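You operate a simulated robot arm through the tools that you are given. There is no shell and no other tool. Be economical: measure what you need, move in short steps, check, and stop when the job is done.

Carry out the task below with a simulated robot arm. There is one attempt and no reset: what you move stays moved.

Task
Change the big display to the white plug, switch it on and turn it toward the desks.
Fine: plugs are moved before it is switched on; turn it about three quarters of the way or more; lay the old plug on the ledge, on its own cable's side of the socket.

Only the result counts: the job must be done as asked and must still hold three seconds after the hand-in. Knocking over, shifting, dropping, spilling or breaking anything else fails it.

Robot
A 6-joint arm with a fingered hand on a trunk, on a base that drives. Base frame: it is fixed to the floor where the robot stands at the start and does not move with it; the origin is under the middle of the robot, x ahead of it, y to its left, z up. Units: m, degrees, N and s.
With the tool pointing down near the work surface it reaches from about 0.1 to 0.74 m from the robot's upright axis, wherever it stands. Its first joint turns from -115.0 to 115.0 degrees. Places, roughly: big display [-0.2, 0.3, 1.2]; button at the top of the display [0.5, 0.3, 1.7]; display switch [0.4, 0.3, 0.7]; green plug (3x4x5 cm) [0.5, 0.2, 0.6]; lower socket switch [0.5, 0.3, 0.3]; socket on the ledge [0.5, 0.2, 0.5]; switch of the cream power supply [1.3, -0.1, 1.1]; switch of the grey power supply [0.9, -0.1, 0.9]; test jig [1, -0.3, 0.9]; upper socket switch [0.5, 0.3, 0.4]; white plug (3x4x5 cm) [0.4, 0.2, 0.6]. Payload 4 kg.
The tool frame sits at the grasp point between the pads (the TCP): z along the fingers, y along the line on which they close. The tips reach 0.026 m beyond it. Largest opening 0.164 m; the body of the gripper starts 0.073 m behind the TCP. The gripper is a hand of 5 fingers: y runs from the thumb to the fingers, the wrist lies at [0, 0, -0.239] in the tool frame, and closing takes about 1.5 s.
Orientation is told as [roll, pitch, yaw] about the base's x, y, z axes, in that order, counted from this pose: with the fingers straight down and closing along the base's y, the tool's x points along the base's -x, its y along +y and its z along -z.

Tools
- The arm moves only by the tool nudge_tool. Its argument "steps" is a list of rows, each an object (a shift or turn left out is 0, a gripper value left out holds the last) with "delta_pos": the shift along the tool's x, y, z in units of 40 mm (1.0 is 40 mm), a list of three; "dr": the turn, a rotation vector about the tool's x, y, z in units of 6 degrees (1.0 is 6 degrees), a list of three. In form: [{"delta_pos": [tx, ty, tz], "dr": [rx, ry, rz]}, ...]. A call has 1 to 20 rows; each row shifts and turns the commanded pose from where the row before left it, along the tool's axes as they then stand. "claw" is the closure, from 0 (fully open) to 1 (shut), set as the call begins (left out, the last holds). A call with a number of a shift or a turn outside -1 to 1 is refused whole. Each row takes 0.2 s and may step no farther than 0.05 m and 8.6 degrees from the row before; otherwise, or with a gripper value out of range, the whole call is refused. Where a pose cannot be reached the arm comes as near as it can. A force on the tool above 40 N (or 10 N above the force at the start of the call, whichever is more), or a blocked arm, ends the call early, and 0.2 s more pass. The fingers move at their own pace (about 0.045 m/s each) and stop on an object; they squeeze with about 30 N. The grip force told is the motor's: it shows also when the fingers shut on nothing. Time passes only in rows, and 0.2 s behind the last, so rows that do not move let the fingers close. The reply holds the time, the measured pose of the TCP, the force on the tool along the base axes, the opening and the grip force, in the units named above and with some noise, with the torque about the TCP (base axes, N m) and any sound that the robot's microphone picked up.
- Cameras (640 x 400 px; columns grow to the right, rows downward): "scene" is now at [0.0107, 0.1643, 1.642]; the picture's right is [-0.29, -0.96, 0.00], its down [-0.78, 0.24, -0.58] and it looks along [0.55, -0.17, -0.82] (base axes); focal length 248 px, centre (320, 200). "wrist" rides on the gripper at [0.05, -0.07, -0.093] in the tool frame; the picture's right is [0.81, 0.59, 0.00], its down [-0.43, 0.60, -0.68] and it looks along [-0.40, 0.55, 0.74] (tool axes); focal length 270 px, centre (320, 200). There is no depth. A picture from a camera that has moved, and an enlarged one, comes with that camera's place and axes in the base frame and with its lens.
- snapshot(camera): a new picture of that camera. It takes no simulated time.
- lift_body(by): slides the trunk up (or, below 0, down) by that many m; the arm and the scene camera ride with it, the base frame stays. It gives what a move gives, with no picture.
- base_move(legs): drives the robot by 1 to 6 legs, each [ahead, left, turn to the left] in m, m and degrees, along the robot's own axes; the way and the turn of a leg run together, so that a leg with both is an arc; at most 1.5 m and 180 degrees a leg. The arm and the cameras ride along, it lands a little off, and it stops where it bumps. It gives what a move gives.
- finger_targets(finger1, finger2, finger3, finger4, thumb_bend): sets how far each is bent, from 0 (flat) to 1 (curled in); at 0.3 the hand is open as for a grip, at 0.7 the pads meet at the TCP. One left out holds its place. A second passes; each finger stops where it meets its share of the squeeze, and holds until it gets a number again. A gripper value or a shape takes the hand back. It gives what a move gives, with no picture; readings hold the bend of each and the force on the fingers (four entries, about 0 where the hand has none), thumb and palm.
- grasp_type(shape): the hand has 5 fingers and takes this shape, open, in about a second: jaw (thumb against the fingers, like two jaws); tri (thumb and two fingers); tip (a fingertip pinch); poke (one finger out to press); point (the index stretched); flat (the hand flat); cup (the hand cupped); fist (a fist). The gripper value then closes the fingers along that shape, each until it touches; the sizes above hold for jaw. It gives what a move gives, with no picture.
- turn_head(pan, tilt): turns the head with the scene camera to pan (to the left, within 155 degrees either way) and tilt (down, from -29 to 69), counted from straight ahead of the robot. It gives what a move gives.
- enlarge(camera, box): a new picture of the part [left, top, right, bottom] of that camera's present view, enlarged. It takes no simulated time.
- hand_in(): hands the job in; it is judged then, once.

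Work in short steps. Places have to be worked out from the pictures, the camera data and where the tool is seen: move nearer, look again, correct. Check each grasp and each placing, and mend what went wrong. You have 120 turns and 98 pictures in all, those below and enlarged ones among them. Open the gripper and draw the arm clear of the work before you hand the job in, unless the task says otherwise.

The tools are called after "Emit:" as a command line: name --argument value ..., lists and objects as JSON in quotes. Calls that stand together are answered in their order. nudge_tool: Moves the arm, as the interface text tells. Its arguments: {"type":"object","properties":{"steps":{"type":"array","items":{"type":"object","properties":{"delta_pos":{"type":"array","items":{"type":"number"}},"dr":{"type":"array","items":{"type":"number"}}}}},"claw":{"type":"number"}},"required":["steps"]} The other tools are called the same way: lift_body (by) slides the trunk up or down; grasp_type (shape) gives the hand a shape; finger_targets (finger1, finger2, finger3, finger4, thumb_bend) moves the fingers one by one; base_move (legs) drives the base; turn_head (pan, tilt) turns the head that bears the scene camera; snapshot (camera) takes a picture; enlarge (camera, box) takes an enlarged picture of a part of a camera's view; hand_in () hands the job in.

At the start:

```text
time_s: 0.0
position: [0.5981, -0.0109, 1.1272]
orientation: [0.0, 0.0, 0.0]
ft_force: [0.5, -1.0, -0.4]
torque: [0.02, 0.02, -0.02]
gripper_width: 0.164
grip_force: 0.0
shape: jaw
bend: [0.3, 0.3, 0.3, 0.3, 0.3]
finger forces: [0.0, 0.0, 0.1, 0.1, 0.1, 0.0]
trunk travel left (down, up): [-0.7, 0.29]
robot x, y, heading: [-0.0011, -0.0003, 0.1]
head pan, tilt: [-16.9, 54.6]
```

scene: 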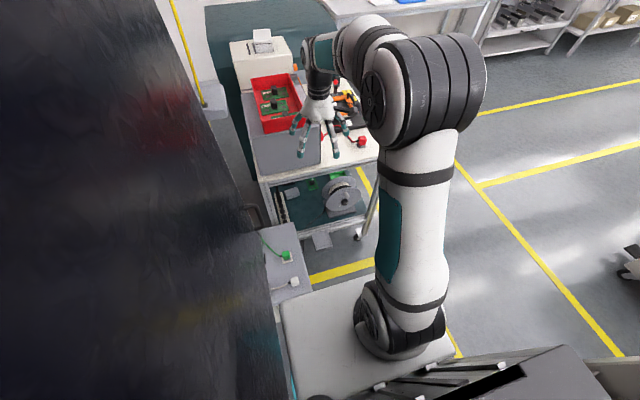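
wrist: 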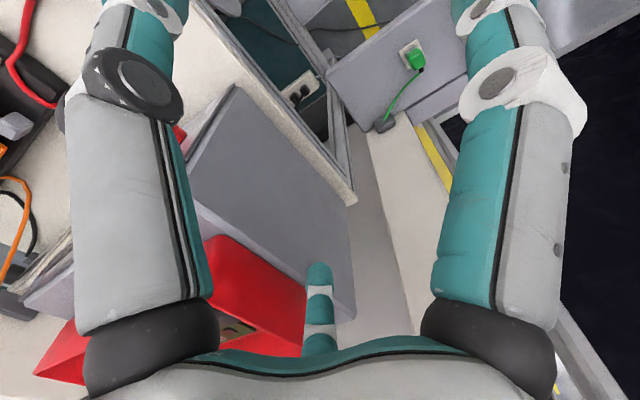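

The ledge with the green and white plugs is left of the robot; I look closer at it first.

Emit:
enlarge --camera "scene" --box '[220, 200, 340, 320]'

Emit:
enlarge --camera "wrist" --box '[320, 0, 480, 140]'

Emit:
turn_head --pan 60 --tilt 30

Emit:
snapshot --camera "scene"

```text
3.33 times, centred on (280, 260) of scene
camera zoom: at [0.0107, 0.1643, 1.642], right [-0.29, -0.96, 0.0], down [-0.78, 0.24, -0.58], along [0.55, -0.17, -0.82], focal length 826 px, centre (453, 0)
```

zoom: 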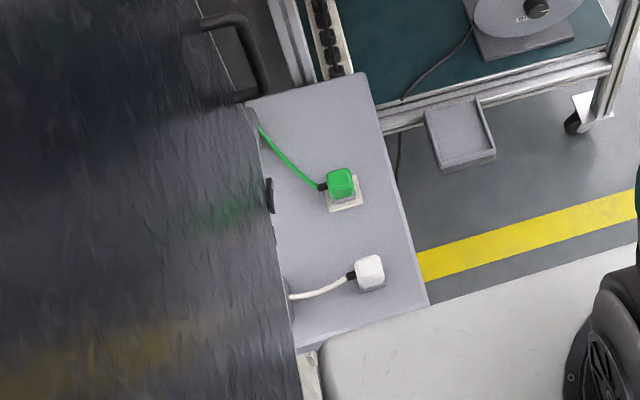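

```text
2.86 times, centred on (400, 70) of wrist
camera zoom: at [0.5478, -0.0802, 1.2208], right [-0.81, 0.59, 0.0], down [0.43, 0.6, 0.68], along [0.4, 0.55, -0.74], focal length 772 px, centre (91, 571)
```

zoom: 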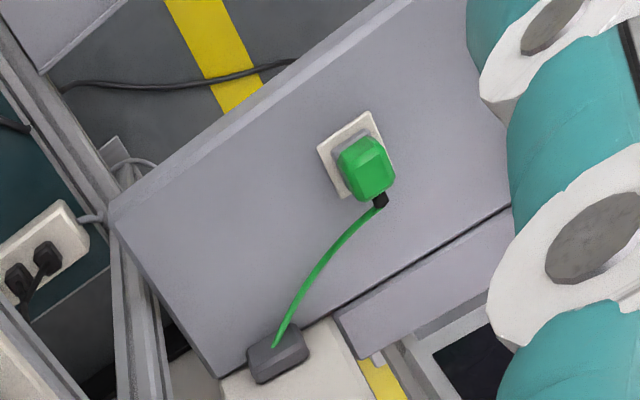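

```text
time_s: 1.5
position: [0.5999, -0.0111, 1.1276]
orientation: [0.2, 0.1, 0.0]
ft_force: [-0.1, -0.1, -0.4]
torque: [-0.04, -0.01, -0.01]
gripper_width: 0.1638
grip_force: 0.0
shape: jaw
bend: [0.3, 0.3, 0.3, 0.3, 0.3]
finger forces: [0.0, 0.0, 0.0, 0.0, 0.1, 0.0]
trunk travel left (down, up): [-0.7, 0.29]
robot x, y, heading: [0.0003, -0.0009, 0.1]
head pan, tilt: [60.0, 30.0]
```

```text
93 pictures are left
camera scene: at [-0.008, 0.2599, 1.6797], right [0.85, -0.53, 0.0], down [-0.26, -0.41, -0.87], along [0.46, 0.74, -0.49], focal length 248 px, centre (320, 200)
```

scene: 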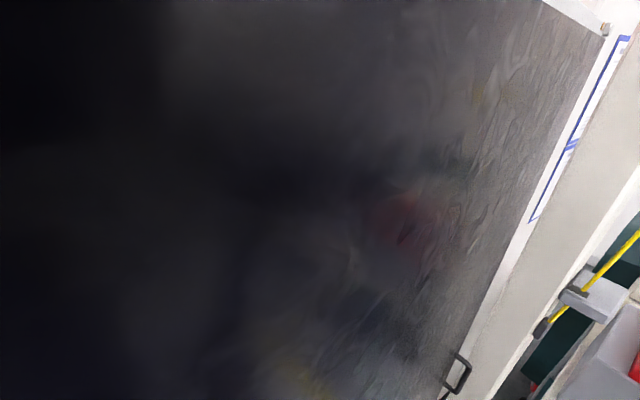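

The display is right by the head. I look around for free room before driving away to see it whole.

Emit:
turn_head --pan -80 --tilt 35

Emit:
snapshot --camera "scene"

Emit:
turn_head --pan -150 --tilt 35

Emit:
snapshot --camera "scene"

Emit:
turn_head --pan 150 --tilt 20

Emit:
snapshot --camera "scene"

```text
time_s: 3.7
position: [0.5974, -0.0119, 1.1288]
orientation: [0.0, 0.0, 0.0]
ft_force: [0.1, 0.1, 0.8]
torque: [0.0, 0.0, 0.04]
gripper_width: 0.1638
grip_force: 0.1
shape: jaw
bend: [0.3, 0.3, 0.3, 0.3, 0.3]
finger forces: [0.0, 0.0, 0.1, 0.0, 0.0, 0.0]
trunk travel left (down, up): [-0.7, 0.29]
robot x, y, heading: [0.0021, -0.0012, -0.1]
head pan, tilt: [-80.0, 35.0]
```

```text
92 pictures are left
camera scene: at [-0.0433, 0.0987, 1.6698], right [-0.98, -0.17, 0.0], down [-0.1, 0.56, -0.82], along [0.14, -0.81, -0.57], focal length 248 px, centre (320, 200)
```

scene: 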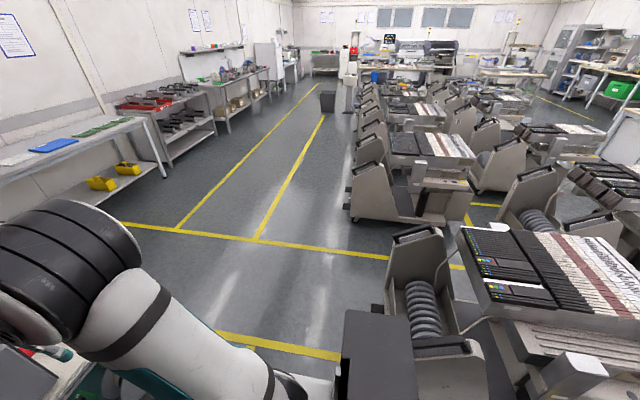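

```text
time_s: 5.1
position: [0.5977, -0.0121, 1.1283]
orientation: [0.1, 0.1, 0.0]
ft_force: [0.8, 0.0, 0.3]
torque: [0.0, 0.0, 0.03]
gripper_width: 0.1639
grip_force: 0.0
shape: jaw
bend: [0.3, 0.3, 0.3, 0.3, 0.3]
finger forces: [0.0, 0.1, 0.1, 0.1, 0.0, 0.1]
trunk travel left (down, up): [-0.7, 0.29]
robot x, y, heading: [-0.0004, 0.0024, 0.2]
head pan, tilt: [-150.0, 35.0]
```

```text
91 pictures are left
camera scene: at [-0.1349, 0.1413, 1.6698], right [-0.5, 0.87, 0.0], down [0.5, 0.29, -0.82], along [-0.71, -0.41, -0.57], focal length 248 px, centre (320, 200)
```

scene: 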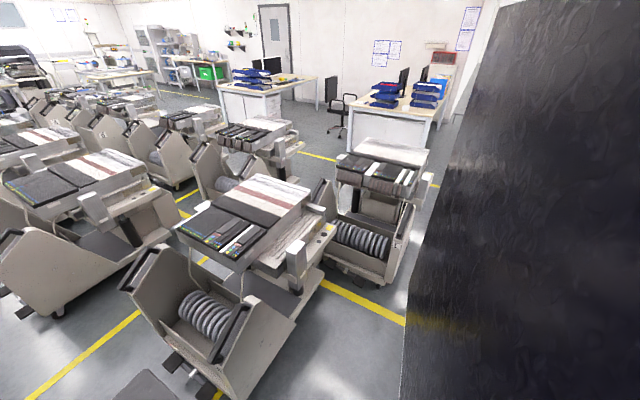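

```text
time_s: 9.2
position: [0.5984, -0.0116, 1.1283]
orientation: [-0.1, 0.0, 0.0]
ft_force: [0.2, -0.4, -0.4]
torque: [-0.03, -0.01, 0.0]
gripper_width: 0.1639
grip_force: 0.1
shape: jaw
bend: [0.3, 0.3, 0.3, 0.3, 0.3]
finger forces: [0.1, 0.0, 0.1, 0.0, 0.0, 0.1]
trunk travel left (down, up): [-0.7, 0.29]
robot x, y, heading: [-0.0023, -0.0013, -0.1]
head pan, tilt: [150.0, 20.0]
```

```text
90 pictures are left
camera scene: at [-0.1393, 0.232, 1.6937], right [0.5, 0.87, 0.0], down [0.3, -0.17, -0.94], along [-0.81, 0.47, -0.34], focal length 248 px, centre (320, 200)
```

scene: 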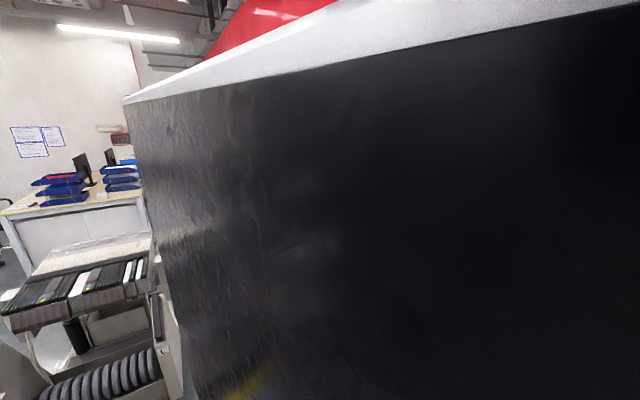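

Free floor lies to my right-front. I drive sideways there to view the whole display and ledge.

Emit:
base_move --legs '[[0.0, -0.5, 0], [0.25, -0.5, 0]]'

Emit:
turn_head --pan 100 --tilt 25

Emit:
snapshot --camera "scene"

```text
time_s: 11.0
position: [0.6131, -0.225, 1.1255]
orientation: [-0.1, 0.1, 1.1]
ft_force: [1.4, -0.6, -0.2]
torque: [0.03, 0.07, -0.01]
gripper_width: 0.1638
grip_force: 0.1
shape: jaw
bend: [0.3, 0.3, 0.3, 0.3, 0.3]
finger forces: [0.0, 0.0, 0.0, 0.1, 0.0, 0.1]
trunk travel left (down, up): [-0.7, 0.29]
robot x, y, heading: [0.0105, -0.2247, 1.0]
head pan, tilt: [150.0, 20.0]
stopped in leg 1: the robot was blocked; the commanded pose is now the measured one
```

```text
time_s: 12.2
position: [0.6081, -0.2238, 1.129]
orientation: [-0.1, -0.1, 1.1]
ft_force: [0.0, 0.7, 0.6]
torque: [-0.01, -0.01, 0.0]
gripper_width: 0.1638
grip_force: 0.0
shape: jaw
bend: [0.3, 0.3, 0.3, 0.3, 0.3]
finger forces: [0.0, 0.0, 0.1, 0.0, 0.0, 0.0]
trunk travel left (down, up): [-0.7, 0.29]
robot x, y, heading: [0.0095, -0.2248, 1.0]
head pan, tilt: [100.0, 25.0]
```

```text
89 pictures are left
camera scene: at [-0.0698, 0.0514, 1.6856], right [0.98, 0.19, 0.0], down [0.08, -0.41, -0.91], along [-0.18, 0.89, -0.42], focal length 248 px, centre (320, 200)
```

scene: 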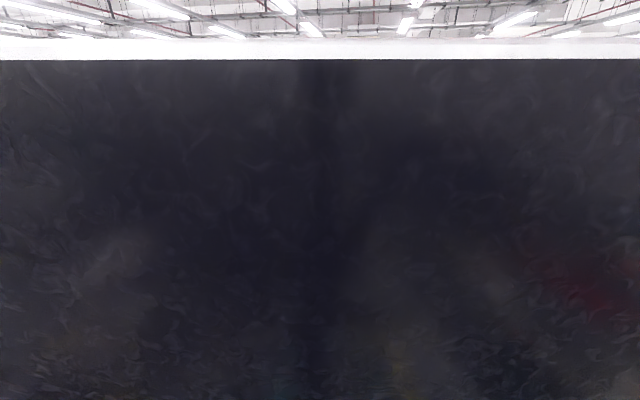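

I was blocked by something on the right; look down that side.

Emit:
turn_head --pan -100 --tilt 65

Emit:
snapshot --camera "scene"

Emit:
turn_head --pan -40 --tilt 60

Emit:
snapshot --camera "scene"

```text
time_s: 15.2
position: [0.6081, -0.2231, 1.1298]
orientation: [0.1, -0.1, 1.1]
ft_force: [0.5, 0.2, 0.5]
torque: [0.02, 0.03, -0.01]
gripper_width: 0.1641
grip_force: 0.1
shape: jaw
bend: [0.3, 0.3, 0.3, 0.3, 0.3]
finger forces: [0.0, 0.1, 0.1, 0.1, 0.0, 0.0]
trunk travel left (down, up): [-0.7, 0.29]
robot x, y, heading: [0.0114, -0.2221, 1.4]
head pan, tilt: [-100.0, 65.0]
```

```text
88 pictures are left
camera scene: at [-0.0615, -0.099, 1.63], right [-0.99, 0.15, 0.0], down [0.14, 0.9, -0.42], along [-0.07, -0.42, -0.91], focal length 248 px, centre (320, 200)
```

scene: 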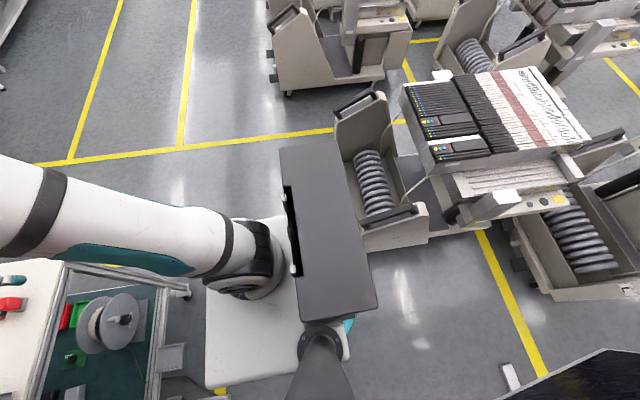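

```text
time_s: 16.4
position: [0.6082, -0.2232, 1.1296]
orientation: [0.0, -0.1, 1.0]
ft_force: [0.4, -0.6, 0.0]
torque: [0.0, 0.01, -0.04]
gripper_width: 0.1639
grip_force: 0.0
shape: jaw
bend: [0.3, 0.3, 0.3, 0.3, 0.3]
finger forces: [0.0, 0.1, 0.1, 0.0, 0.0, 0.0]
trunk travel left (down, up): [-0.7, 0.29]
robot x, y, heading: [0.0079, -0.2224, 1.0]
head pan, tilt: [-40.0, 60.0]
```

```text
87 pictures are left
camera scene: at [-0.0003, -0.0809, 1.6355], right [-0.63, -0.78, 0.0], down [-0.67, 0.54, -0.5], along [0.39, -0.31, -0.87], focal length 248 px, centre (320, 200)
```

scene: 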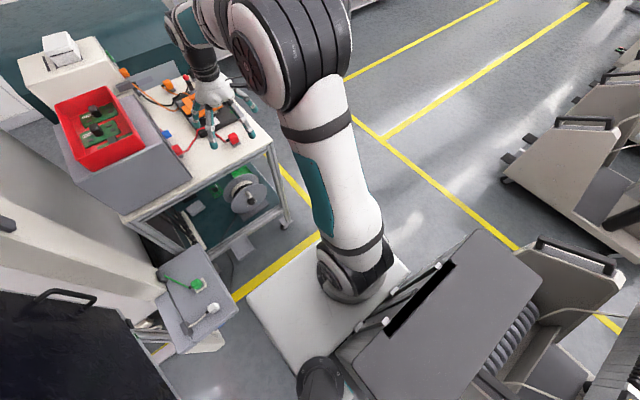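

A cart behind-right blocks me. I step left a touch, then ahead, then right past it.

Emit:
base_move --legs '[[0.0, 0.04, -1], [0.18, 0.0, 0], [0, -0.6, 0], [0.15, -0.3, 0]]'

Emit:
turn_head --pan 110 --tilt 30

Emit:
snapshot --camera "scene"

```text
time_s: 23.2
position: [0.9363, -1.0957, 1.1289]
orientation: [-0.1, -0.2, -0.2]
ft_force: [0.6, -0.8, -0.5]
torque: [0.02, 0.02, 0.02]
gripper_width: 0.1637
grip_force: 0.1
shape: jaw
bend: [0.3, 0.3, 0.3, 0.3, 0.3]
finger forces: [0.0, 0.0, 0.0, 0.0, 0.1, 0.1]
trunk travel left (down, up): [-0.7, 0.29]
robot x, y, heading: [0.3409, -1.0836, -0.1]
head pan, tilt: [-40.0, 60.0]
```

```text
time_s: 25.6
position: [0.9363, -1.0945, 1.1296]
orientation: [0.0, -0.1, -0.3]
ft_force: [-0.2, -1.6, 0.2]
torque: [-0.04, 0.0, -0.06]
gripper_width: 0.1639
grip_force: 0.0
shape: jaw
bend: [0.3, 0.3, 0.3, 0.3, 0.3]
finger forces: [0.0, 0.0, 0.0, 0.0, 0.0, 0.1]
trunk travel left (down, up): [-0.7, 0.29]
robot x, y, heading: [0.3409, -1.0832, -0.2]
head pan, tilt: [110.0, 30.0]
```

```text
86 pictures are left
camera scene: at [0.25, -0.8109, 1.6776], right [0.94, 0.34, 0.0], down [0.17, -0.47, -0.87], along [-0.29, 0.81, -0.5], focal length 248 px, centre (320, 200)
```

scene: 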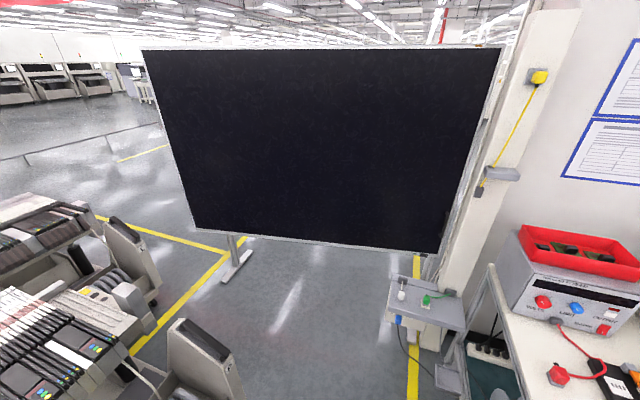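

Now the display is seen whole; I enlarge its right side, pillar, ledge, and left foot.

Emit:
enlarge --camera "scene" --box '[370, 220, 500, 400]'

Emit:
enlarge --camera "scene" --box '[400, 20, 560, 240]'

Emit:
enlarge --camera "scene" --box '[120, 20, 300, 300]'

```text
2.22 times, centred on (435, 310) of scene
camera zoom: at [0.25, -0.8109, 1.6776], right [0.94, 0.34, 0.0], down [0.17, -0.47, -0.87], along [-0.29, 0.81, -0.5], focal length 550 px, centre (64, -44)
```

zoom: 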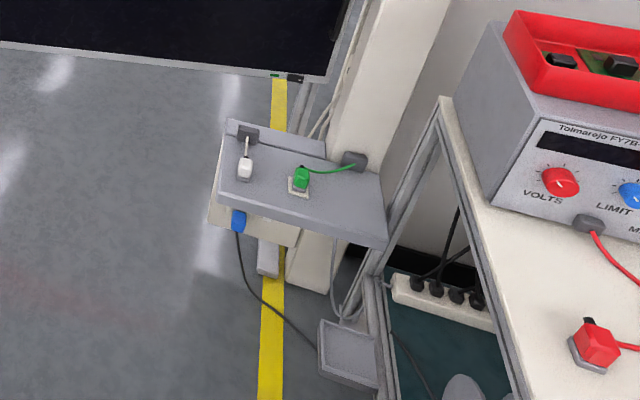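

```text
1.82 times, centred on (480, 130) of scene
camera zoom: at [0.25, -0.8109, 1.6776], right [0.94, 0.34, 0.0], down [0.17, -0.47, -0.87], along [-0.29, 0.81, -0.5], focal length 450 px, centre (29, 327)
```

zoom: 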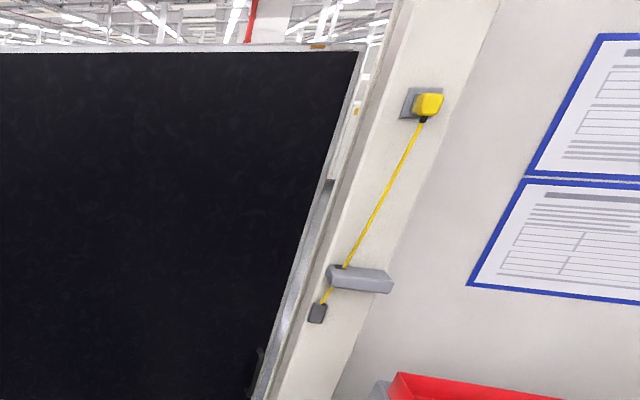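

```text
1.43 times, centred on (210, 160) of scene
camera zoom: at [0.25, -0.8109, 1.6776], right [0.94, 0.34, 0.0], down [0.17, -0.47, -0.87], along [-0.29, 0.81, -0.5], focal length 354 px, centre (477, 257)
```

zoom: 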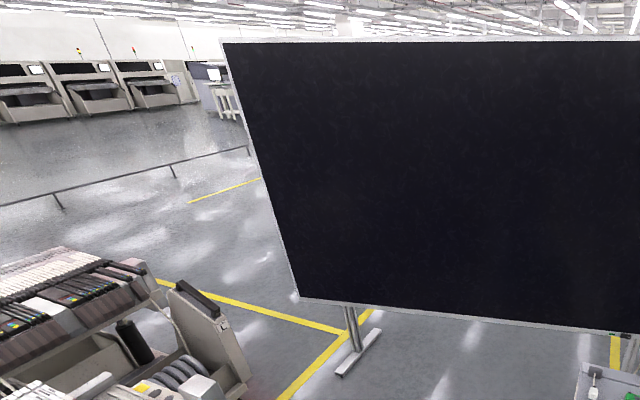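

I zoom further into the right edge of the display (handle, switch, hinge).

Emit:
enlarge --camera "scene" --box '[420, 180, 500, 260]'

Emit:
enlarge --camera "scene" --box '[385, 255, 465, 335]'

Emit:
enlarge --camera "scene" --box '[450, 30, 550, 130]'

```text
5.00 times, centred on (460, 220) of scene
camera zoom: at [0.25, -0.8109, 1.6776], right [0.94, 0.34, 0.0], down [0.17, -0.47, -0.87], along [-0.29, 0.81, -0.5], focal length 1238 px, centre (-380, 100)
```

zoom: 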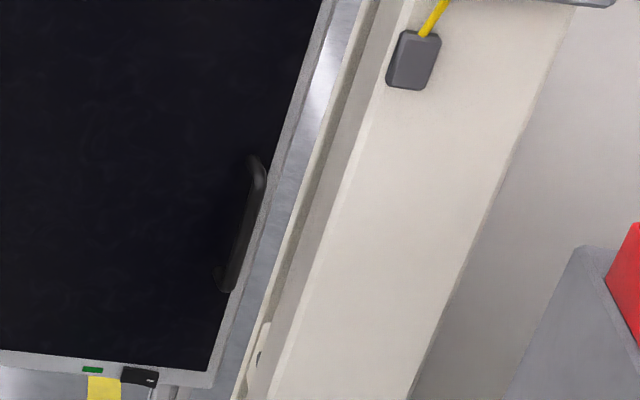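

```text
5.00 times, centred on (425, 295) of scene
camera zoom: at [0.25, -0.8109, 1.6776], right [0.94, 0.34, 0.0], down [0.17, -0.47, -0.87], along [-0.29, 0.81, -0.5], focal length 1238 px, centre (-205, -275)
```

zoom: 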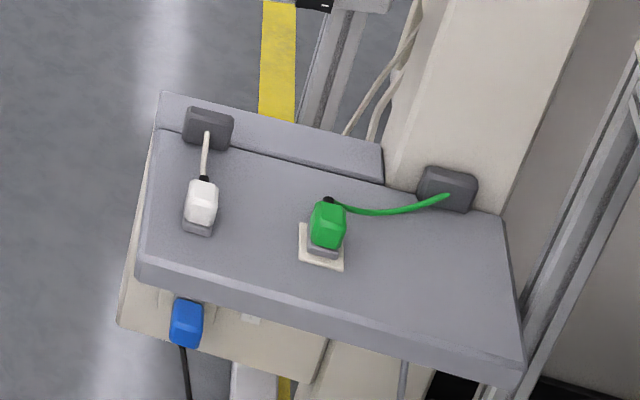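

```text
4.00 times, centred on (500, 80) of scene
camera zoom: at [0.25, -0.8109, 1.6776], right [0.94, 0.34, 0.0], down [0.17, -0.47, -0.87], along [-0.29, 0.81, -0.5], focal length 991 px, centre (-400, 680)
```

zoom: 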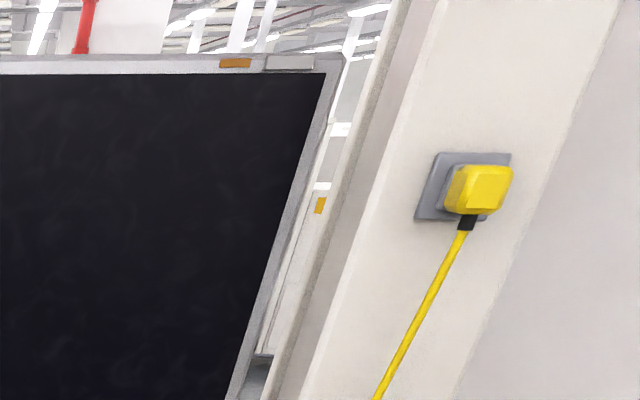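

I raise the trunk to look over the display at its mounting.

Emit:
lift_body --by 0.28

Emit:
turn_head --pan 120 --tilt 25

Emit:
snapshot --camera "scene"

```text
time_s: 28.4
position: [0.9368, -1.0947, 1.4078]
orientation: [0.0, -0.1, -0.2]
ft_force: [0.0, -0.8, -0.8]
torque: [0.02, -0.01, 0.01]
gripper_width: 0.164
grip_force: 0.0
shape: jaw
bend: [0.3, 0.3, 0.3, 0.3, 0.3]
finger forces: [0.1, 0.0, 0.1, 0.0, 0.0, 0.1]
trunk travel left (down, up): [-0.98, 0.01]
robot x, y, heading: [0.3382, -1.0806, -0.1]
head pan, tilt: [110.0, 30.0]
```

```text
time_s: 29.1
position: [0.937, -1.0954, 1.4092]
orientation: [0.0, -0.2, -0.3]
ft_force: [-0.4, 0.1, 0.5]
torque: [0.0, 0.0, -0.01]
gripper_width: 0.1637
grip_force: 0.0
shape: jaw
bend: [0.3, 0.3, 0.3, 0.3, 0.3]
finger forces: [0.0, 0.1, 0.0, 0.0, 0.0, 0.0]
trunk travel left (down, up): [-0.98, 0.01]
robot x, y, heading: [0.3423, -1.0821, -0.4]
head pan, tilt: [120.0, 25.0]
```

```text
79 pictures are left
camera scene: at [0.2349, -0.816, 1.9656], right [0.87, 0.5, 0.0], down [0.21, -0.37, -0.91], along [-0.45, 0.79, -0.42], focal length 248 px, centre (320, 200)
```

scene: 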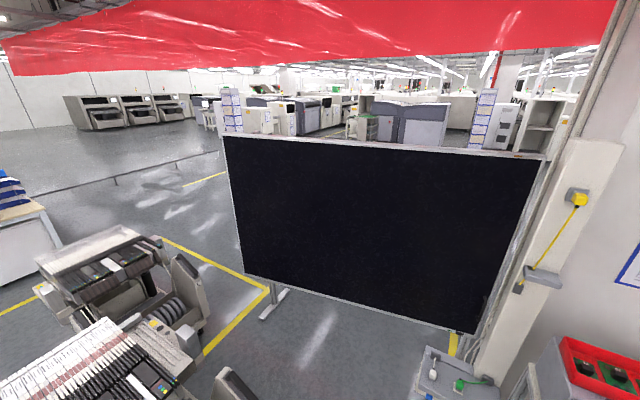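

I lower the trunk to look under the display at its stand, and at the panel below the ledge.

Emit:
lift_body --by -0.85

Emit:
turn_head --pan 100 --tilt 5

Emit:
snapshot --camera "scene"

Emit:
enlarge --camera "scene" --box '[370, 150, 530, 330]'

```text
refused: -0.85 is not a number from -0.4 to 0.4
```

```text
time_s: 30.0
position: [0.9357, -1.0945, 1.4097]
orientation: [0.0, -0.1, -0.2]
ft_force: [-0.7, -0.4, -0.6]
torque: [0.01, -0.01, -0.01]
gripper_width: 0.1639
grip_force: 0.1
shape: jaw
bend: [0.3, 0.3, 0.3, 0.3, 0.3]
finger forces: [0.0, 0.1, 0.1, 0.0, 0.0, 0.1]
trunk travel left (down, up): [-0.98, 0.01]
robot x, y, heading: [0.3422, -1.0788, -0.3]
head pan, tilt: [100.0, 5.0]
```

```text
78 pictures are left
camera scene: at [0.2648, -0.8055, 1.9979], right [0.99, 0.17, 0.0], down [0.02, -0.09, -1.0], along [-0.17, 0.98, -0.09], focal length 248 px, centre (320, 200)
```

scene: 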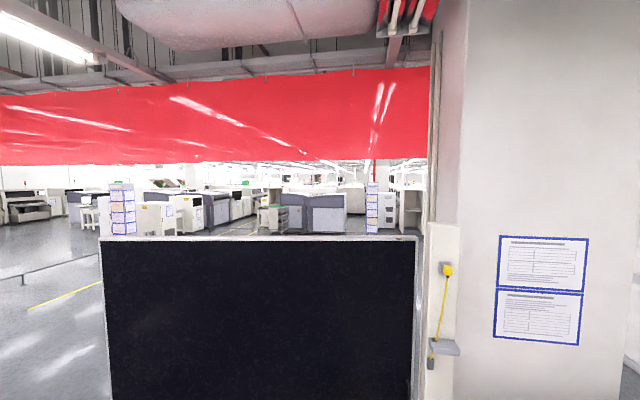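

```text
2.22 times, centred on (450, 240) of scene
camera zoom: at [0.2648, -0.8055, 1.9979], right [0.99, 0.17, 0.0], down [0.02, -0.09, -1.0], along [-0.17, 0.98, -0.09], focal length 550 px, centre (31, 111)
```

zoom: 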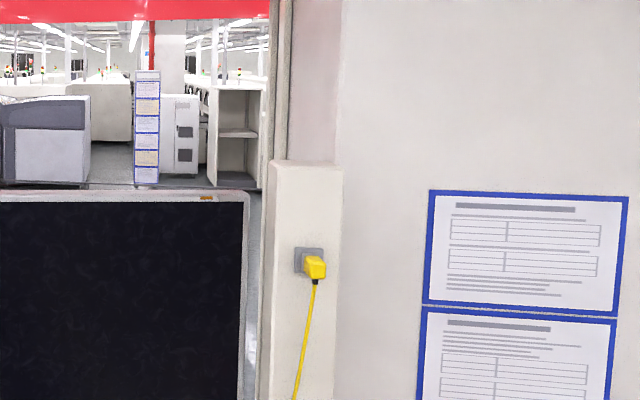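

Lower in allowed steps and look under.

Emit:
lift_body --by -0.4

Emit:
lift_body --by -0.4

Emit:
turn_head --pan 105 --tilt 10

Emit:
snapshot --camera "scene"

```text
time_s: 33.8
position: [0.9375, -1.0954, 1.0078]
orientation: [-0.1, -0.1, -0.2]
ft_force: [0.2, 0.5, 0.2]
torque: [0.01, 0.0, -0.02]
gripper_width: 0.1638
grip_force: 0.1
shape: jaw
bend: [0.3, 0.3, 0.3, 0.3, 0.3]
finger forces: [0.0, 0.0, 0.0, 0.0, 0.0, 0.0]
trunk travel left (down, up): [-0.58, 0.41]
robot x, y, heading: [0.3399, -1.0833, -0.6]
head pan, tilt: [100.0, 5.0]
```

```text
time_s: 37.6
position: [0.9364, -1.0945, 0.6099]
orientation: [0.0, -0.1, -0.2]
ft_force: [0.5, 0.4, 0.0]
torque: [0.03, 0.02, 0.03]
gripper_width: 0.1639
grip_force: 0.1
shape: jaw
bend: [0.3, 0.3, 0.3, 0.3, 0.3]
finger forces: [0.0, 0.0, 0.1, 0.0, 0.0, 0.1]
trunk travel left (down, up): [-0.18, 0.81]
robot x, y, heading: [0.3378, -1.0802, -0.2]
head pan, tilt: [100.0, 5.0]
```

```text
time_s: 38.3
position: [0.9362, -1.0954, 0.6093]
orientation: [-0.1, -0.1, -0.2]
ft_force: [-0.2, 0.5, -1.3]
torque: [0.03, 0.0, 0.01]
gripper_width: 0.1638
grip_force: 0.0
shape: jaw
bend: [0.3, 0.3, 0.3, 0.3, 0.3]
finger forces: [0.1, 0.0, 0.1, 0.1, 0.0, 0.0]
trunk travel left (down, up): [-0.18, 0.81]
robot x, y, heading: [0.3425, -1.0834, -0.2]
head pan, tilt: [105.0, 10.0]
```

```text
76 pictures are left
camera scene: at [0.2568, -0.8061, 1.19], right [0.97, 0.26, 0.0], down [0.04, -0.17, -0.98], along [-0.25, 0.95, -0.17], focal length 248 px, centre (320, 200)
```

scene: 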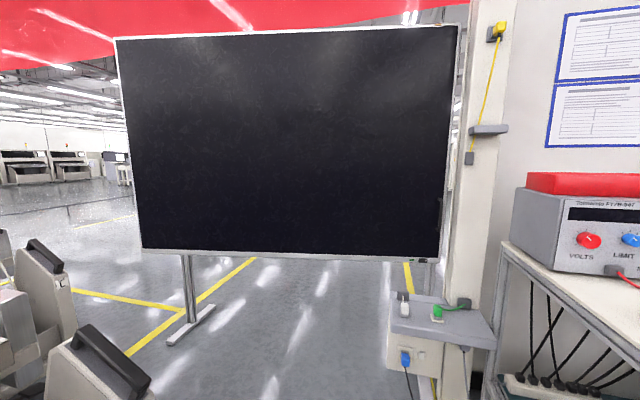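

Post feet stand behind the display. Zoom on the ledge/panel and the switch on the display's lower edge.

Emit:
enlarge --camera "scene" --box '[375, 280, 475, 380]'

Emit:
enlarge --camera "scene" --box '[395, 185, 475, 275]'

```text
4.00 times, centred on (425, 330) of scene
camera zoom: at [0.2568, -0.8061, 1.19], right [0.97, 0.26, 0.0], down [0.04, -0.17, -0.98], along [-0.25, 0.95, -0.17], focal length 991 px, centre (-100, -320)
```

zoom: 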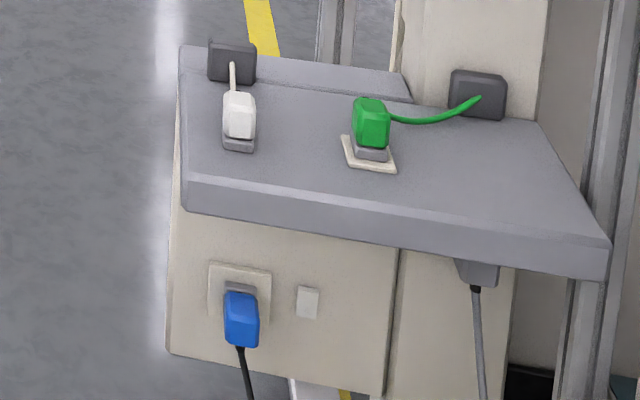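

```text
4.44 times, centred on (435, 230) of scene
camera zoom: at [0.2568, -0.8061, 1.19], right [0.97, 0.26, 0.0], down [0.04, -0.17, -0.98], along [-0.25, 0.95, -0.17], focal length 1101 px, centre (-191, 67)
```

zoom: 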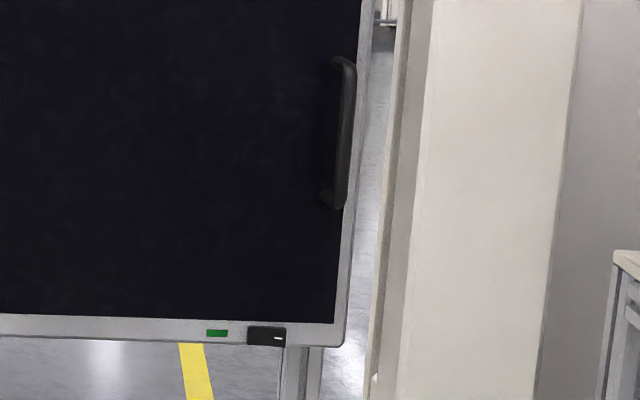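

I lower further to see under the ledge lip for the upper switch.

Emit:
lift_body --by -0.17

Emit:
enlarge --camera "scene" --box '[375, 220, 475, 320]'

```text
time_s: 40.2
position: [0.9365, -1.0955, 0.4392]
orientation: [0.0, -0.3, -0.2]
ft_force: [-0.5, -0.3, 0.3]
torque: [-0.01, 0.02, -0.01]
gripper_width: 0.1639
grip_force: 0.1
shape: jaw
bend: [0.3, 0.3, 0.3, 0.3, 0.3]
finger forces: [0.0, 0.0, 0.0, 0.1, 0.0, 0.0]
trunk travel left (down, up): [-0.01, 0.98]
robot x, y, heading: [0.3356, -1.0824, -0.2]
head pan, tilt: [105.0, 10.0]
```

```text
4.00 times, centred on (425, 270) of scene
camera zoom: at [0.2567, -0.8061, 1.02], right [0.97, 0.26, 0.0], down [0.04, -0.17, -0.98], along [-0.25, 0.95, -0.17], focal length 991 px, centre (-100, -80)
```

zoom: 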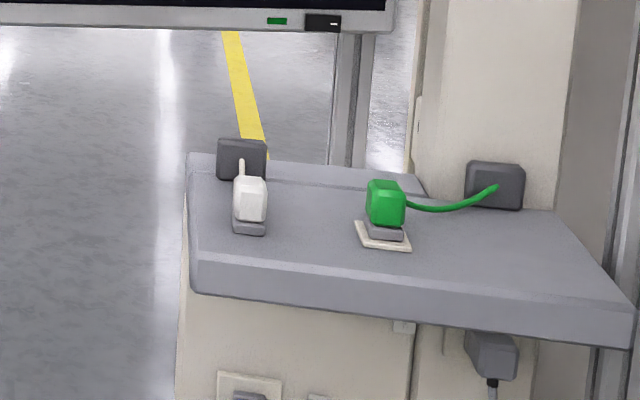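

Estimates: green plug (0.485, 0.20), white plug (0.358, 0.178), tops at z≈0.60, ledge top z≈0.54, ledge x 0.30–0.68, y 0.11–0.31. I raise the trunk and drive back near the start.

Emit:
lift_body --by 0.4

Emit:
lift_body --by 0.32

Emit:
base_move --legs '[[-0.14, 0.3, 0], [0, 0.62, 0], [-0.2, 0.05, 0]]'

Emit:
turn_head --pan -15 --tilt 60

Emit:
snapshot --camera "scene"

```text
time_s: 44.0
position: [0.9354, -1.0956, 0.8392]
orientation: [0.0, -0.1, -0.1]
ft_force: [0.6, -0.1, 0.9]
torque: [0.0, 0.01, -0.01]
gripper_width: 0.1638
grip_force: 0.1
shape: jaw
bend: [0.3, 0.3, 0.3, 0.3, 0.3]
finger forces: [0.0, 0.0, 0.0, 0.0, 0.0, 0.0]
trunk travel left (down, up): [-0.41, 0.58]
robot x, y, heading: [0.3363, -1.0823, -0.3]
head pan, tilt: [105.0, 10.0]
```

```text
time_s: 47.2
position: [0.9362, -1.0953, 1.1585]
orientation: [0.0, -0.1, -0.2]
ft_force: [0.5, 0.8, 0.7]
torque: [0.07, -0.01, 0.0]
gripper_width: 0.1639
grip_force: 0.1
shape: jaw
bend: [0.3, 0.3, 0.3, 0.3, 0.3]
finger forces: [0.1, 0.1, 0.0, 0.0, 0.1, 0.0]
trunk travel left (down, up): [-0.73, 0.26]
robot x, y, heading: [0.3386, -1.0804, -0.1]
head pan, tilt: [105.0, 10.0]
```

```text
time_s: 53.7
position: [0.5989, -0.13, 1.1605]
orientation: [-0.1, -0.2, -0.6]
ft_force: [-0.5, 0.3, 0.4]
torque: [0.0, -0.03, -0.01]
gripper_width: 0.1635
grip_force: 0.1
shape: jaw
bend: [0.3, 0.3, 0.3, 0.3, 0.3]
finger forces: [0.1, 0.1, 0.1, 0.1, 0.0, 0.1]
trunk travel left (down, up): [-0.73, 0.26]
robot x, y, heading: [0.0006, -0.1112, -0.4]
head pan, tilt: [105.0, 10.0]
```

```text
time_s: 55.7
position: [0.5985, -0.131, 1.1591]
orientation: [0.0, 0.0, -0.4]
ft_force: [-0.2, 0.2, 0.0]
torque: [-0.01, 0.01, 0.0]
gripper_width: 0.1639
grip_force: 0.1
shape: jaw
bend: [0.3, 0.3, 0.3, 0.3, 0.3]
finger forces: [0.0, 0.0, 0.0, 0.1, 0.1, 0.0]
trunk travel left (down, up): [-0.73, 0.26]
robot x, y, heading: [0.0034, -0.1168, -0.6]
head pan, tilt: [-15.0, 60.0]
```

```text
72 pictures are left
camera scene: at [0.008, 0.054, 1.6655], right [-0.27, -0.96, 0.0], down [-0.83, 0.23, -0.5], along [0.48, -0.13, -0.87], focal length 248 px, centre (320, 200)
```

scene: 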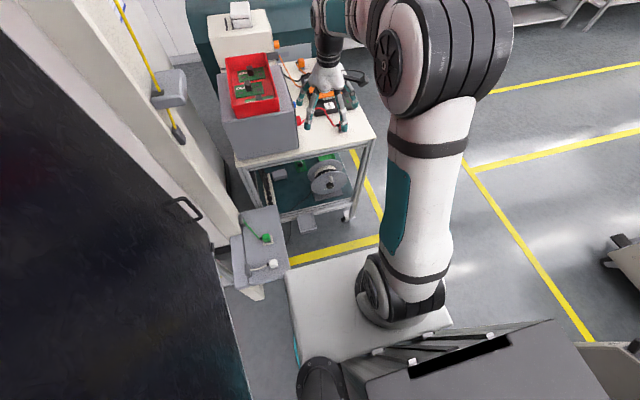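

I move the hand above the green plug at height, then turn it 90° so that it closes along x.

Emit:
nudge_tool --steps '[{"delta_pos": [0.315, 0.915, 0]}, {"delta_pos": [0.315, 0.915, 0]}, {"delta_pos": [0.315, 0.915, 0]}, {"delta_pos": [0.315, 0.915, 0]}, {"delta_pos": [0.315, 0.915, 0]}, {"delta_pos": [0.315, 0.915, 0]}, {"delta_pos": [0.315, 0.915, 0]}, {"delta_pos": [0.315, 0.915, 0]}, {"delta_pos": [0.315, 0.915, 0]}]'

Emit:
nudge_tool --steps '[{"dr": [0, 0, -1]}, {"dr": [0, 0, -1]}, {"dr": [0, 0, -1]}, {"dr": [0, 0, -1]}, {"dr": [0, 0, -1]}, {"dr": [0, 0, -1]}, {"dr": [0, 0, -1]}, {"dr": [0, 0, -1]}, {"dr": [0, 0, -1]}, {"dr": [0, 0, -1]}, {"dr": [0, 0, -1]}, {"dr": [0, 0, -1]}, {"dr": [0, 0, -1]}, {"dr": [0, 0, -1]}, {"dr": [0, 0, -1]}]'

Emit:
snapshot --camera "scene"

Emit:
snapshot --camera "wrist"

```text
time_s: 57.7
position: [0.4873, 0.2005, 1.1589]
orientation: [-0.2, -0.1, -0.5]
ft_force: [-0.1, 0.9, 0.3]
torque: [-0.02, 0.02, 0.0]
gripper_width: 0.1641
grip_force: 0.1
shape: jaw
bend: [0.3, 0.3, 0.3, 0.3, 0.3]
finger forces: [0.0, 0.0, 0.1, 0.0, 0.0, 0.0]
trunk travel left (down, up): [-0.73, 0.26]
robot x, y, heading: [-0.0009, -0.1108, -0.3]
head pan, tilt: [-15.0, 60.0]
```

```text
time_s: 60.9
position: [0.4883, 0.1998, 1.1588]
orientation: [-0.2, 0.2, 89.6]
ft_force: [0.4, 1.1, -0.7]
torque: [0.02, 0.02, 0.02]
gripper_width: 0.1637
grip_force: 0.1
shape: jaw
bend: [0.3, 0.3, 0.3, 0.3, 0.3]
finger forces: [0.0, 0.1, 0.0, 0.1, 0.0, 0.0]
trunk travel left (down, up): [-0.73, 0.26]
robot x, y, heading: [0.0035, -0.1152, -0.6]
head pan, tilt: [-15.0, 60.0]
```

```text
71 pictures are left
camera scene: at [0.0079, 0.0541, 1.6655], right [-0.27, -0.96, 0.0], down [-0.83, 0.23, -0.5], along [0.48, -0.13, -0.87], focal length 248 px, centre (320, 200)
```

scene: 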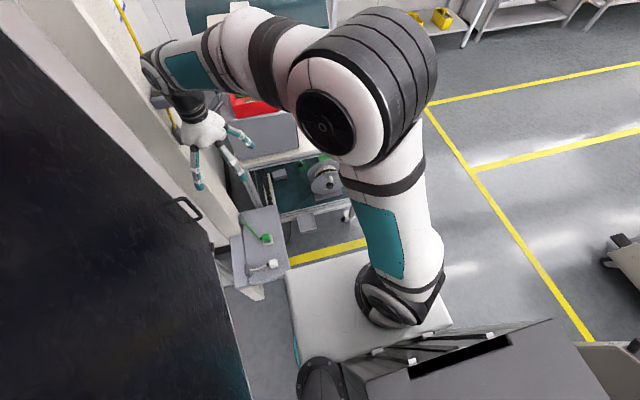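

```text
70 pictures are left
camera wrist: at [0.5575, 0.1495, 1.2519], right [-0.59, -0.81, 0.0], down [-0.59, 0.44, 0.68], along [-0.54, 0.4, -0.74], focal length 270 px, centre (320, 200)
```

wrist: 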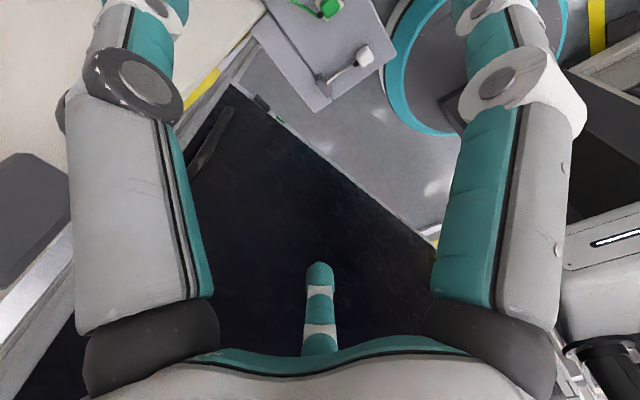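

The wrist is close to the small box on the pillar, so I back off toward −x, −y before lowering the trunk.

Emit:
nudge_tool --steps '[{"delta_pos": [0.75, 0.55, 0]}, {"delta_pos": [0.75, 0.55, 0]}, {"delta_pos": [0.75, 0.55, 0]}, {"delta_pos": [0.75, 0.55, 0]}]'

Emit:
lift_body --by -0.4

Emit:
snapshot --camera "scene"

```text
time_s: 61.9
position: [0.3997, 0.0787, 1.1603]
orientation: [0.0, -0.1, 89.4]
ft_force: [0.3, 0.4, 0.8]
torque: [0.0, 0.02, 0.03]
gripper_width: 0.1637
grip_force: 0.0
shape: jaw
bend: [0.3, 0.3, 0.3, 0.3, 0.3]
finger forces: [0.0, 0.0, 0.0, 0.1, 0.0, 0.0]
trunk travel left (down, up): [-0.73, 0.26]
robot x, y, heading: [0.0037, -0.1125, -0.5]
head pan, tilt: [-15.0, 60.0]
```

```text
time_s: 65.7
position: [0.3996, 0.0816, 0.7593]
orientation: [-0.2, 0.1, 89.6]
ft_force: [0.9, 0.6, 0.6]
torque: [-0.02, -0.03, -0.01]
gripper_width: 0.1639
grip_force: 0.0
shape: jaw
bend: [0.3, 0.3, 0.3, 0.3, 0.3]
finger forces: [0.0, 0.0, 0.0, 0.0, 0.0, 0.0]
trunk travel left (down, up): [-0.33, 0.66]
robot x, y, heading: [0.0018, -0.1125, -0.2]
head pan, tilt: [-15.0, 60.0]
```

```text
69 pictures are left
camera scene: at [0.0078, 0.054, 1.2655], right [-0.27, -0.96, 0.0], down [-0.83, 0.23, -0.5], along [0.48, -0.13, -0.87], focal length 248 px, centre (320, 200)
```

scene: 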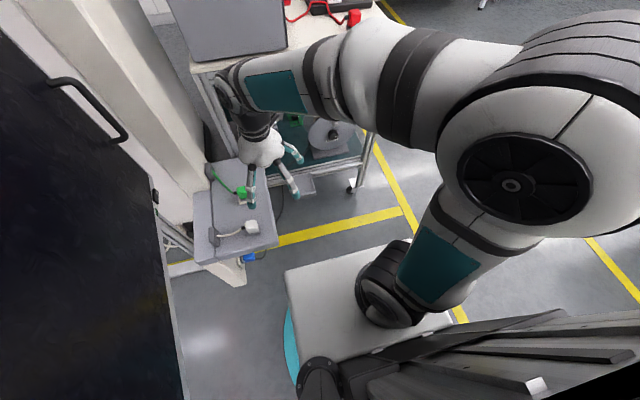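

I take close views of the plugs from both cameras to refine positions and cable sides.

Emit:
enlarge --camera "scene" --box '[180, 150, 300, 270]'

Emit:
snapshot --camera "wrist"

```text
3.33 times, centred on (240, 210) of scene
camera zoom: at [0.0078, 0.054, 1.2655], right [-0.27, -0.96, 0.0], down [-0.83, 0.23, -0.5], along [0.48, -0.13, -0.87], focal length 826 px, centre (587, 167)
```

zoom: 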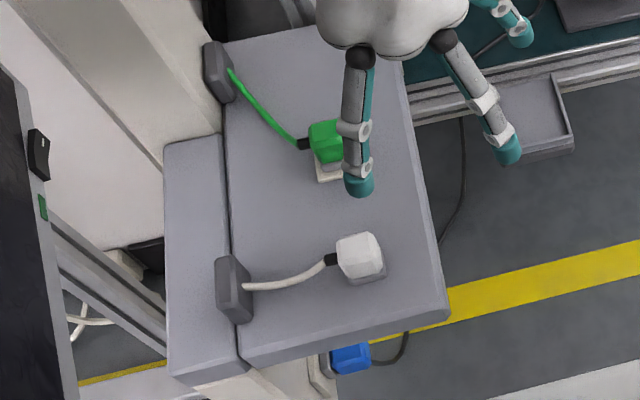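

```text
67 pictures are left
camera wrist: at [0.469, 0.0299, 0.8535], right [-0.59, -0.8, 0.0], down [-0.59, 0.44, 0.68], along [-0.54, 0.4, -0.74], focal length 270 px, centre (320, 200)
```

wrist: 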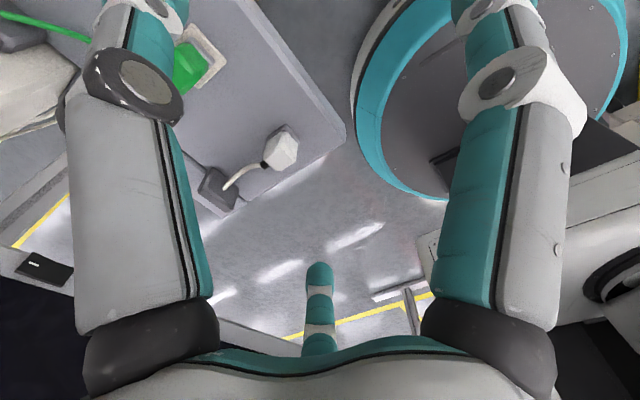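

Refined: green ≈(0.484, 0.190), white ≈(0.354, 0.173). The four fingers spread wide in jaw; I try the narrower "tri" shape and look.

Emit:
grasp_type --shape "tri"

Emit:
enlarge --camera "scene" --box '[180, 100, 340, 260]'

Emit:
snapshot --camera "wrist"

```text
time_s: 66.6
position: [0.3997, 0.0812, 0.7608]
orientation: [-0.1, 0.0, 89.5]
ft_force: [-1.0, -0.6, 1.1]
torque: [-0.03, -0.01, -0.02]
gripper_width: 0.1639
grip_force: 0.1
shape: tri
bend: [0.14, 0.3, 0.3, 0.14, 0.3]
finger forces: [0.0, 0.1, 0.0, 0.0, 0.1, 0.0]
trunk travel left (down, up): [-0.33, 0.66]
robot x, y, heading: [0.0001, -0.1164, -0.5]
head pan, tilt: [-15.0, 60.0]
```

```text
2.50 times, centred on (260, 180) of scene
camera zoom: at [0.0078, 0.054, 1.2655], right [-0.27, -0.96, 0.0], down [-0.83, 0.23, -0.5], along [0.48, -0.13, -0.87], focal length 619 px, centre (470, 250)
```

zoom: 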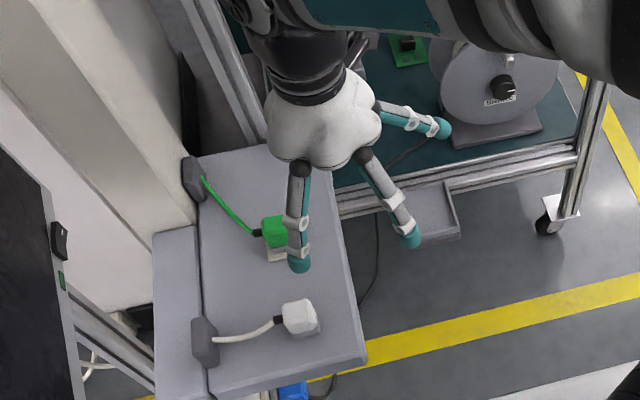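

```text
65 pictures are left
camera wrist: at [0.469, 0.0299, 0.8534], right [-0.59, -0.8, 0.0], down [-0.59, 0.44, 0.68], along [-0.54, 0.4, -0.74], focal length 270 px, centre (320, 200)
```

wrist: 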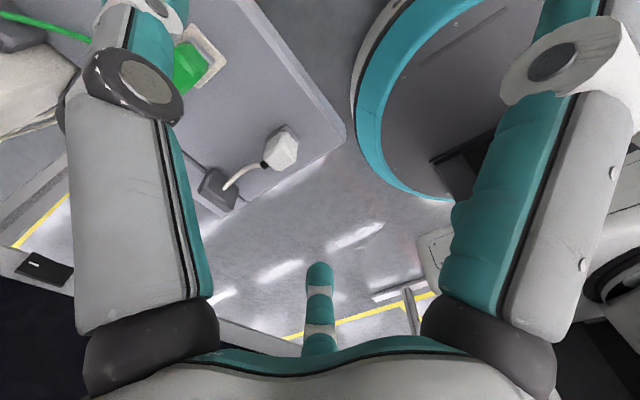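

The hand is radial: thumb on +x, two middle fingers on −x, the outer two at the sides. I try "tip" to see whether the outer fingers fold away.

Emit:
grasp_type --shape "tip"

Emit:
enlarge --camera "scene" --box '[180, 100, 340, 260]'

```text
time_s: 67.5
position: [0.4, 0.0804, 0.7602]
orientation: [0.0, 0.1, 89.5]
ft_force: [0.0, 0.5, -1.1]
torque: [-0.01, -0.01, -0.02]
gripper_width: 0.1639
grip_force: 0.0
shape: tip
bend: [0.14, 0.3, 0.3, 0.14, 0.3]
finger forces: [0.1, 0.1, 0.0, 0.0, 0.0, 0.0]
trunk travel left (down, up): [-0.33, 0.66]
robot x, y, heading: [0.0004, -0.1155, -0.6]
head pan, tilt: [-15.0, 60.0]
```

```text
2.50 times, centred on (260, 180) of scene
camera zoom: at [0.0078, 0.054, 1.2655], right [-0.27, -0.96, 0.0], down [-0.83, 0.23, -0.5], along [0.48, -0.13, -0.87], focal length 619 px, centre (470, 250)
```

zoom: 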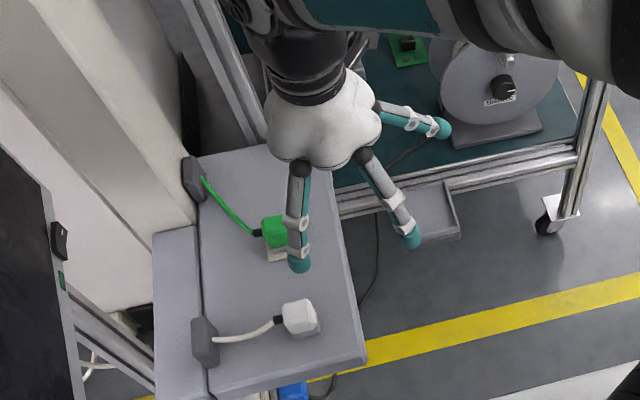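

Same shape. Facing the other way (yaw −90) the outer fingers stay clear of the cable boxes, so I rotate the hand by 180° here and set "tri".

Emit:
nudge_tool --steps '[{"dr": [0, 0, 1]}, {"dr": [0, 0, 1]}, {"dr": [0, 0, 1]}, {"dr": [0, 0, 1]}, {"dr": [0, 0, 1]}, {"dr": [0, 0, 1]}, {"dr": [0, 0, 1]}, {"dr": [0, 0, 1]}, {"dr": [0, 0, 1]}, {"dr": [0, 0, 1]}, {"dr": [0, 0, 1]}, {"dr": [0, 0, 1]}, {"dr": [0, 0, 1]}, {"dr": [0, 0, 1]}, {"dr": [0, 0, 1]}]'

Emit:
nudge_tool --steps '[{"dr": [0, 0, 1]}, {"dr": [0, 0, 1]}, {"dr": [0, 0, 1]}, {"dr": [0, 0, 1]}, {"dr": [0, 0, 1]}, {"dr": [0, 0, 1]}, {"dr": [0, 0, 1]}, {"dr": [0, 0, 1]}, {"dr": [0, 0, 1]}, {"dr": [0, 0, 1]}, {"dr": [0, 0, 1]}, {"dr": [0, 0, 1]}, {"dr": [0, 0, 1]}, {"dr": [0, 0, 1]}, {"dr": [0, 0, 1]}]'

Emit:
grasp_type --shape "tri"

Emit:
snapshot --camera "wrist"

```text
time_s: 70.7
position: [0.3991, 0.0802, 0.7605]
orientation: [-0.1, -0.1, -0.5]
ft_force: [-0.2, 0.1, -0.6]
torque: [-0.01, -0.03, 0.03]
gripper_width: 0.1639
grip_force: 0.1
shape: tip
bend: [0.14, 0.3, 0.3, 0.14, 0.3]
finger forces: [0.1, 0.1, 0.0, 0.1, 0.0, 0.1]
trunk travel left (down, up): [-0.33, 0.66]
robot x, y, heading: [0.0005, -0.118, -0.3]
head pan, tilt: [-15.0, 60.0]
```

```text
time_s: 73.9
position: [0.4001, 0.0795, 0.7622]
orientation: [0.1, -0.2, -90.7]
ft_force: [-0.2, 0.2, -0.6]
torque: [0.01, 0.03, -0.01]
gripper_width: 0.1641
grip_force: 0.1
shape: tip
bend: [0.14, 0.3, 0.3, 0.14, 0.3]
finger forces: [0.0, 0.0, 0.0, 0.0, 0.0, 0.1]
trunk travel left (down, up): [-0.33, 0.66]
robot x, y, heading: [-0.0015, -0.1185, -0.3]
head pan, tilt: [-15.0, 60.0]
```

```text
time_s: 74.8
position: [0.3997, 0.0811, 0.7619]
orientation: [0.1, -0.1, -90.5]
ft_force: [-0.5, 0.3, 0.0]
torque: [0.0, 0.02, -0.02]
gripper_width: 0.1638
grip_force: 0.0
shape: tri
bend: [0.14, 0.3, 0.3, 0.14, 0.3]
finger forces: [0.0, 0.0, 0.1, 0.1, 0.0, 0.0]
trunk travel left (down, up): [-0.33, 0.66]
robot x, y, heading: [0.0009, -0.1133, -0.3]
head pan, tilt: [-15.0, 60.0]
```

```text
63 pictures are left
camera wrist: at [0.3309, 0.1319, 0.8532], right [0.59, 0.8, 0.0], down [0.59, -0.44, 0.68], along [0.55, -0.4, -0.73], focal length 270 px, centre (320, 200)
```

wrist: 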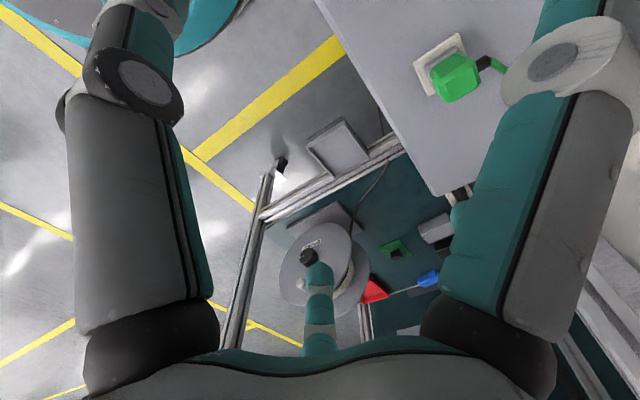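

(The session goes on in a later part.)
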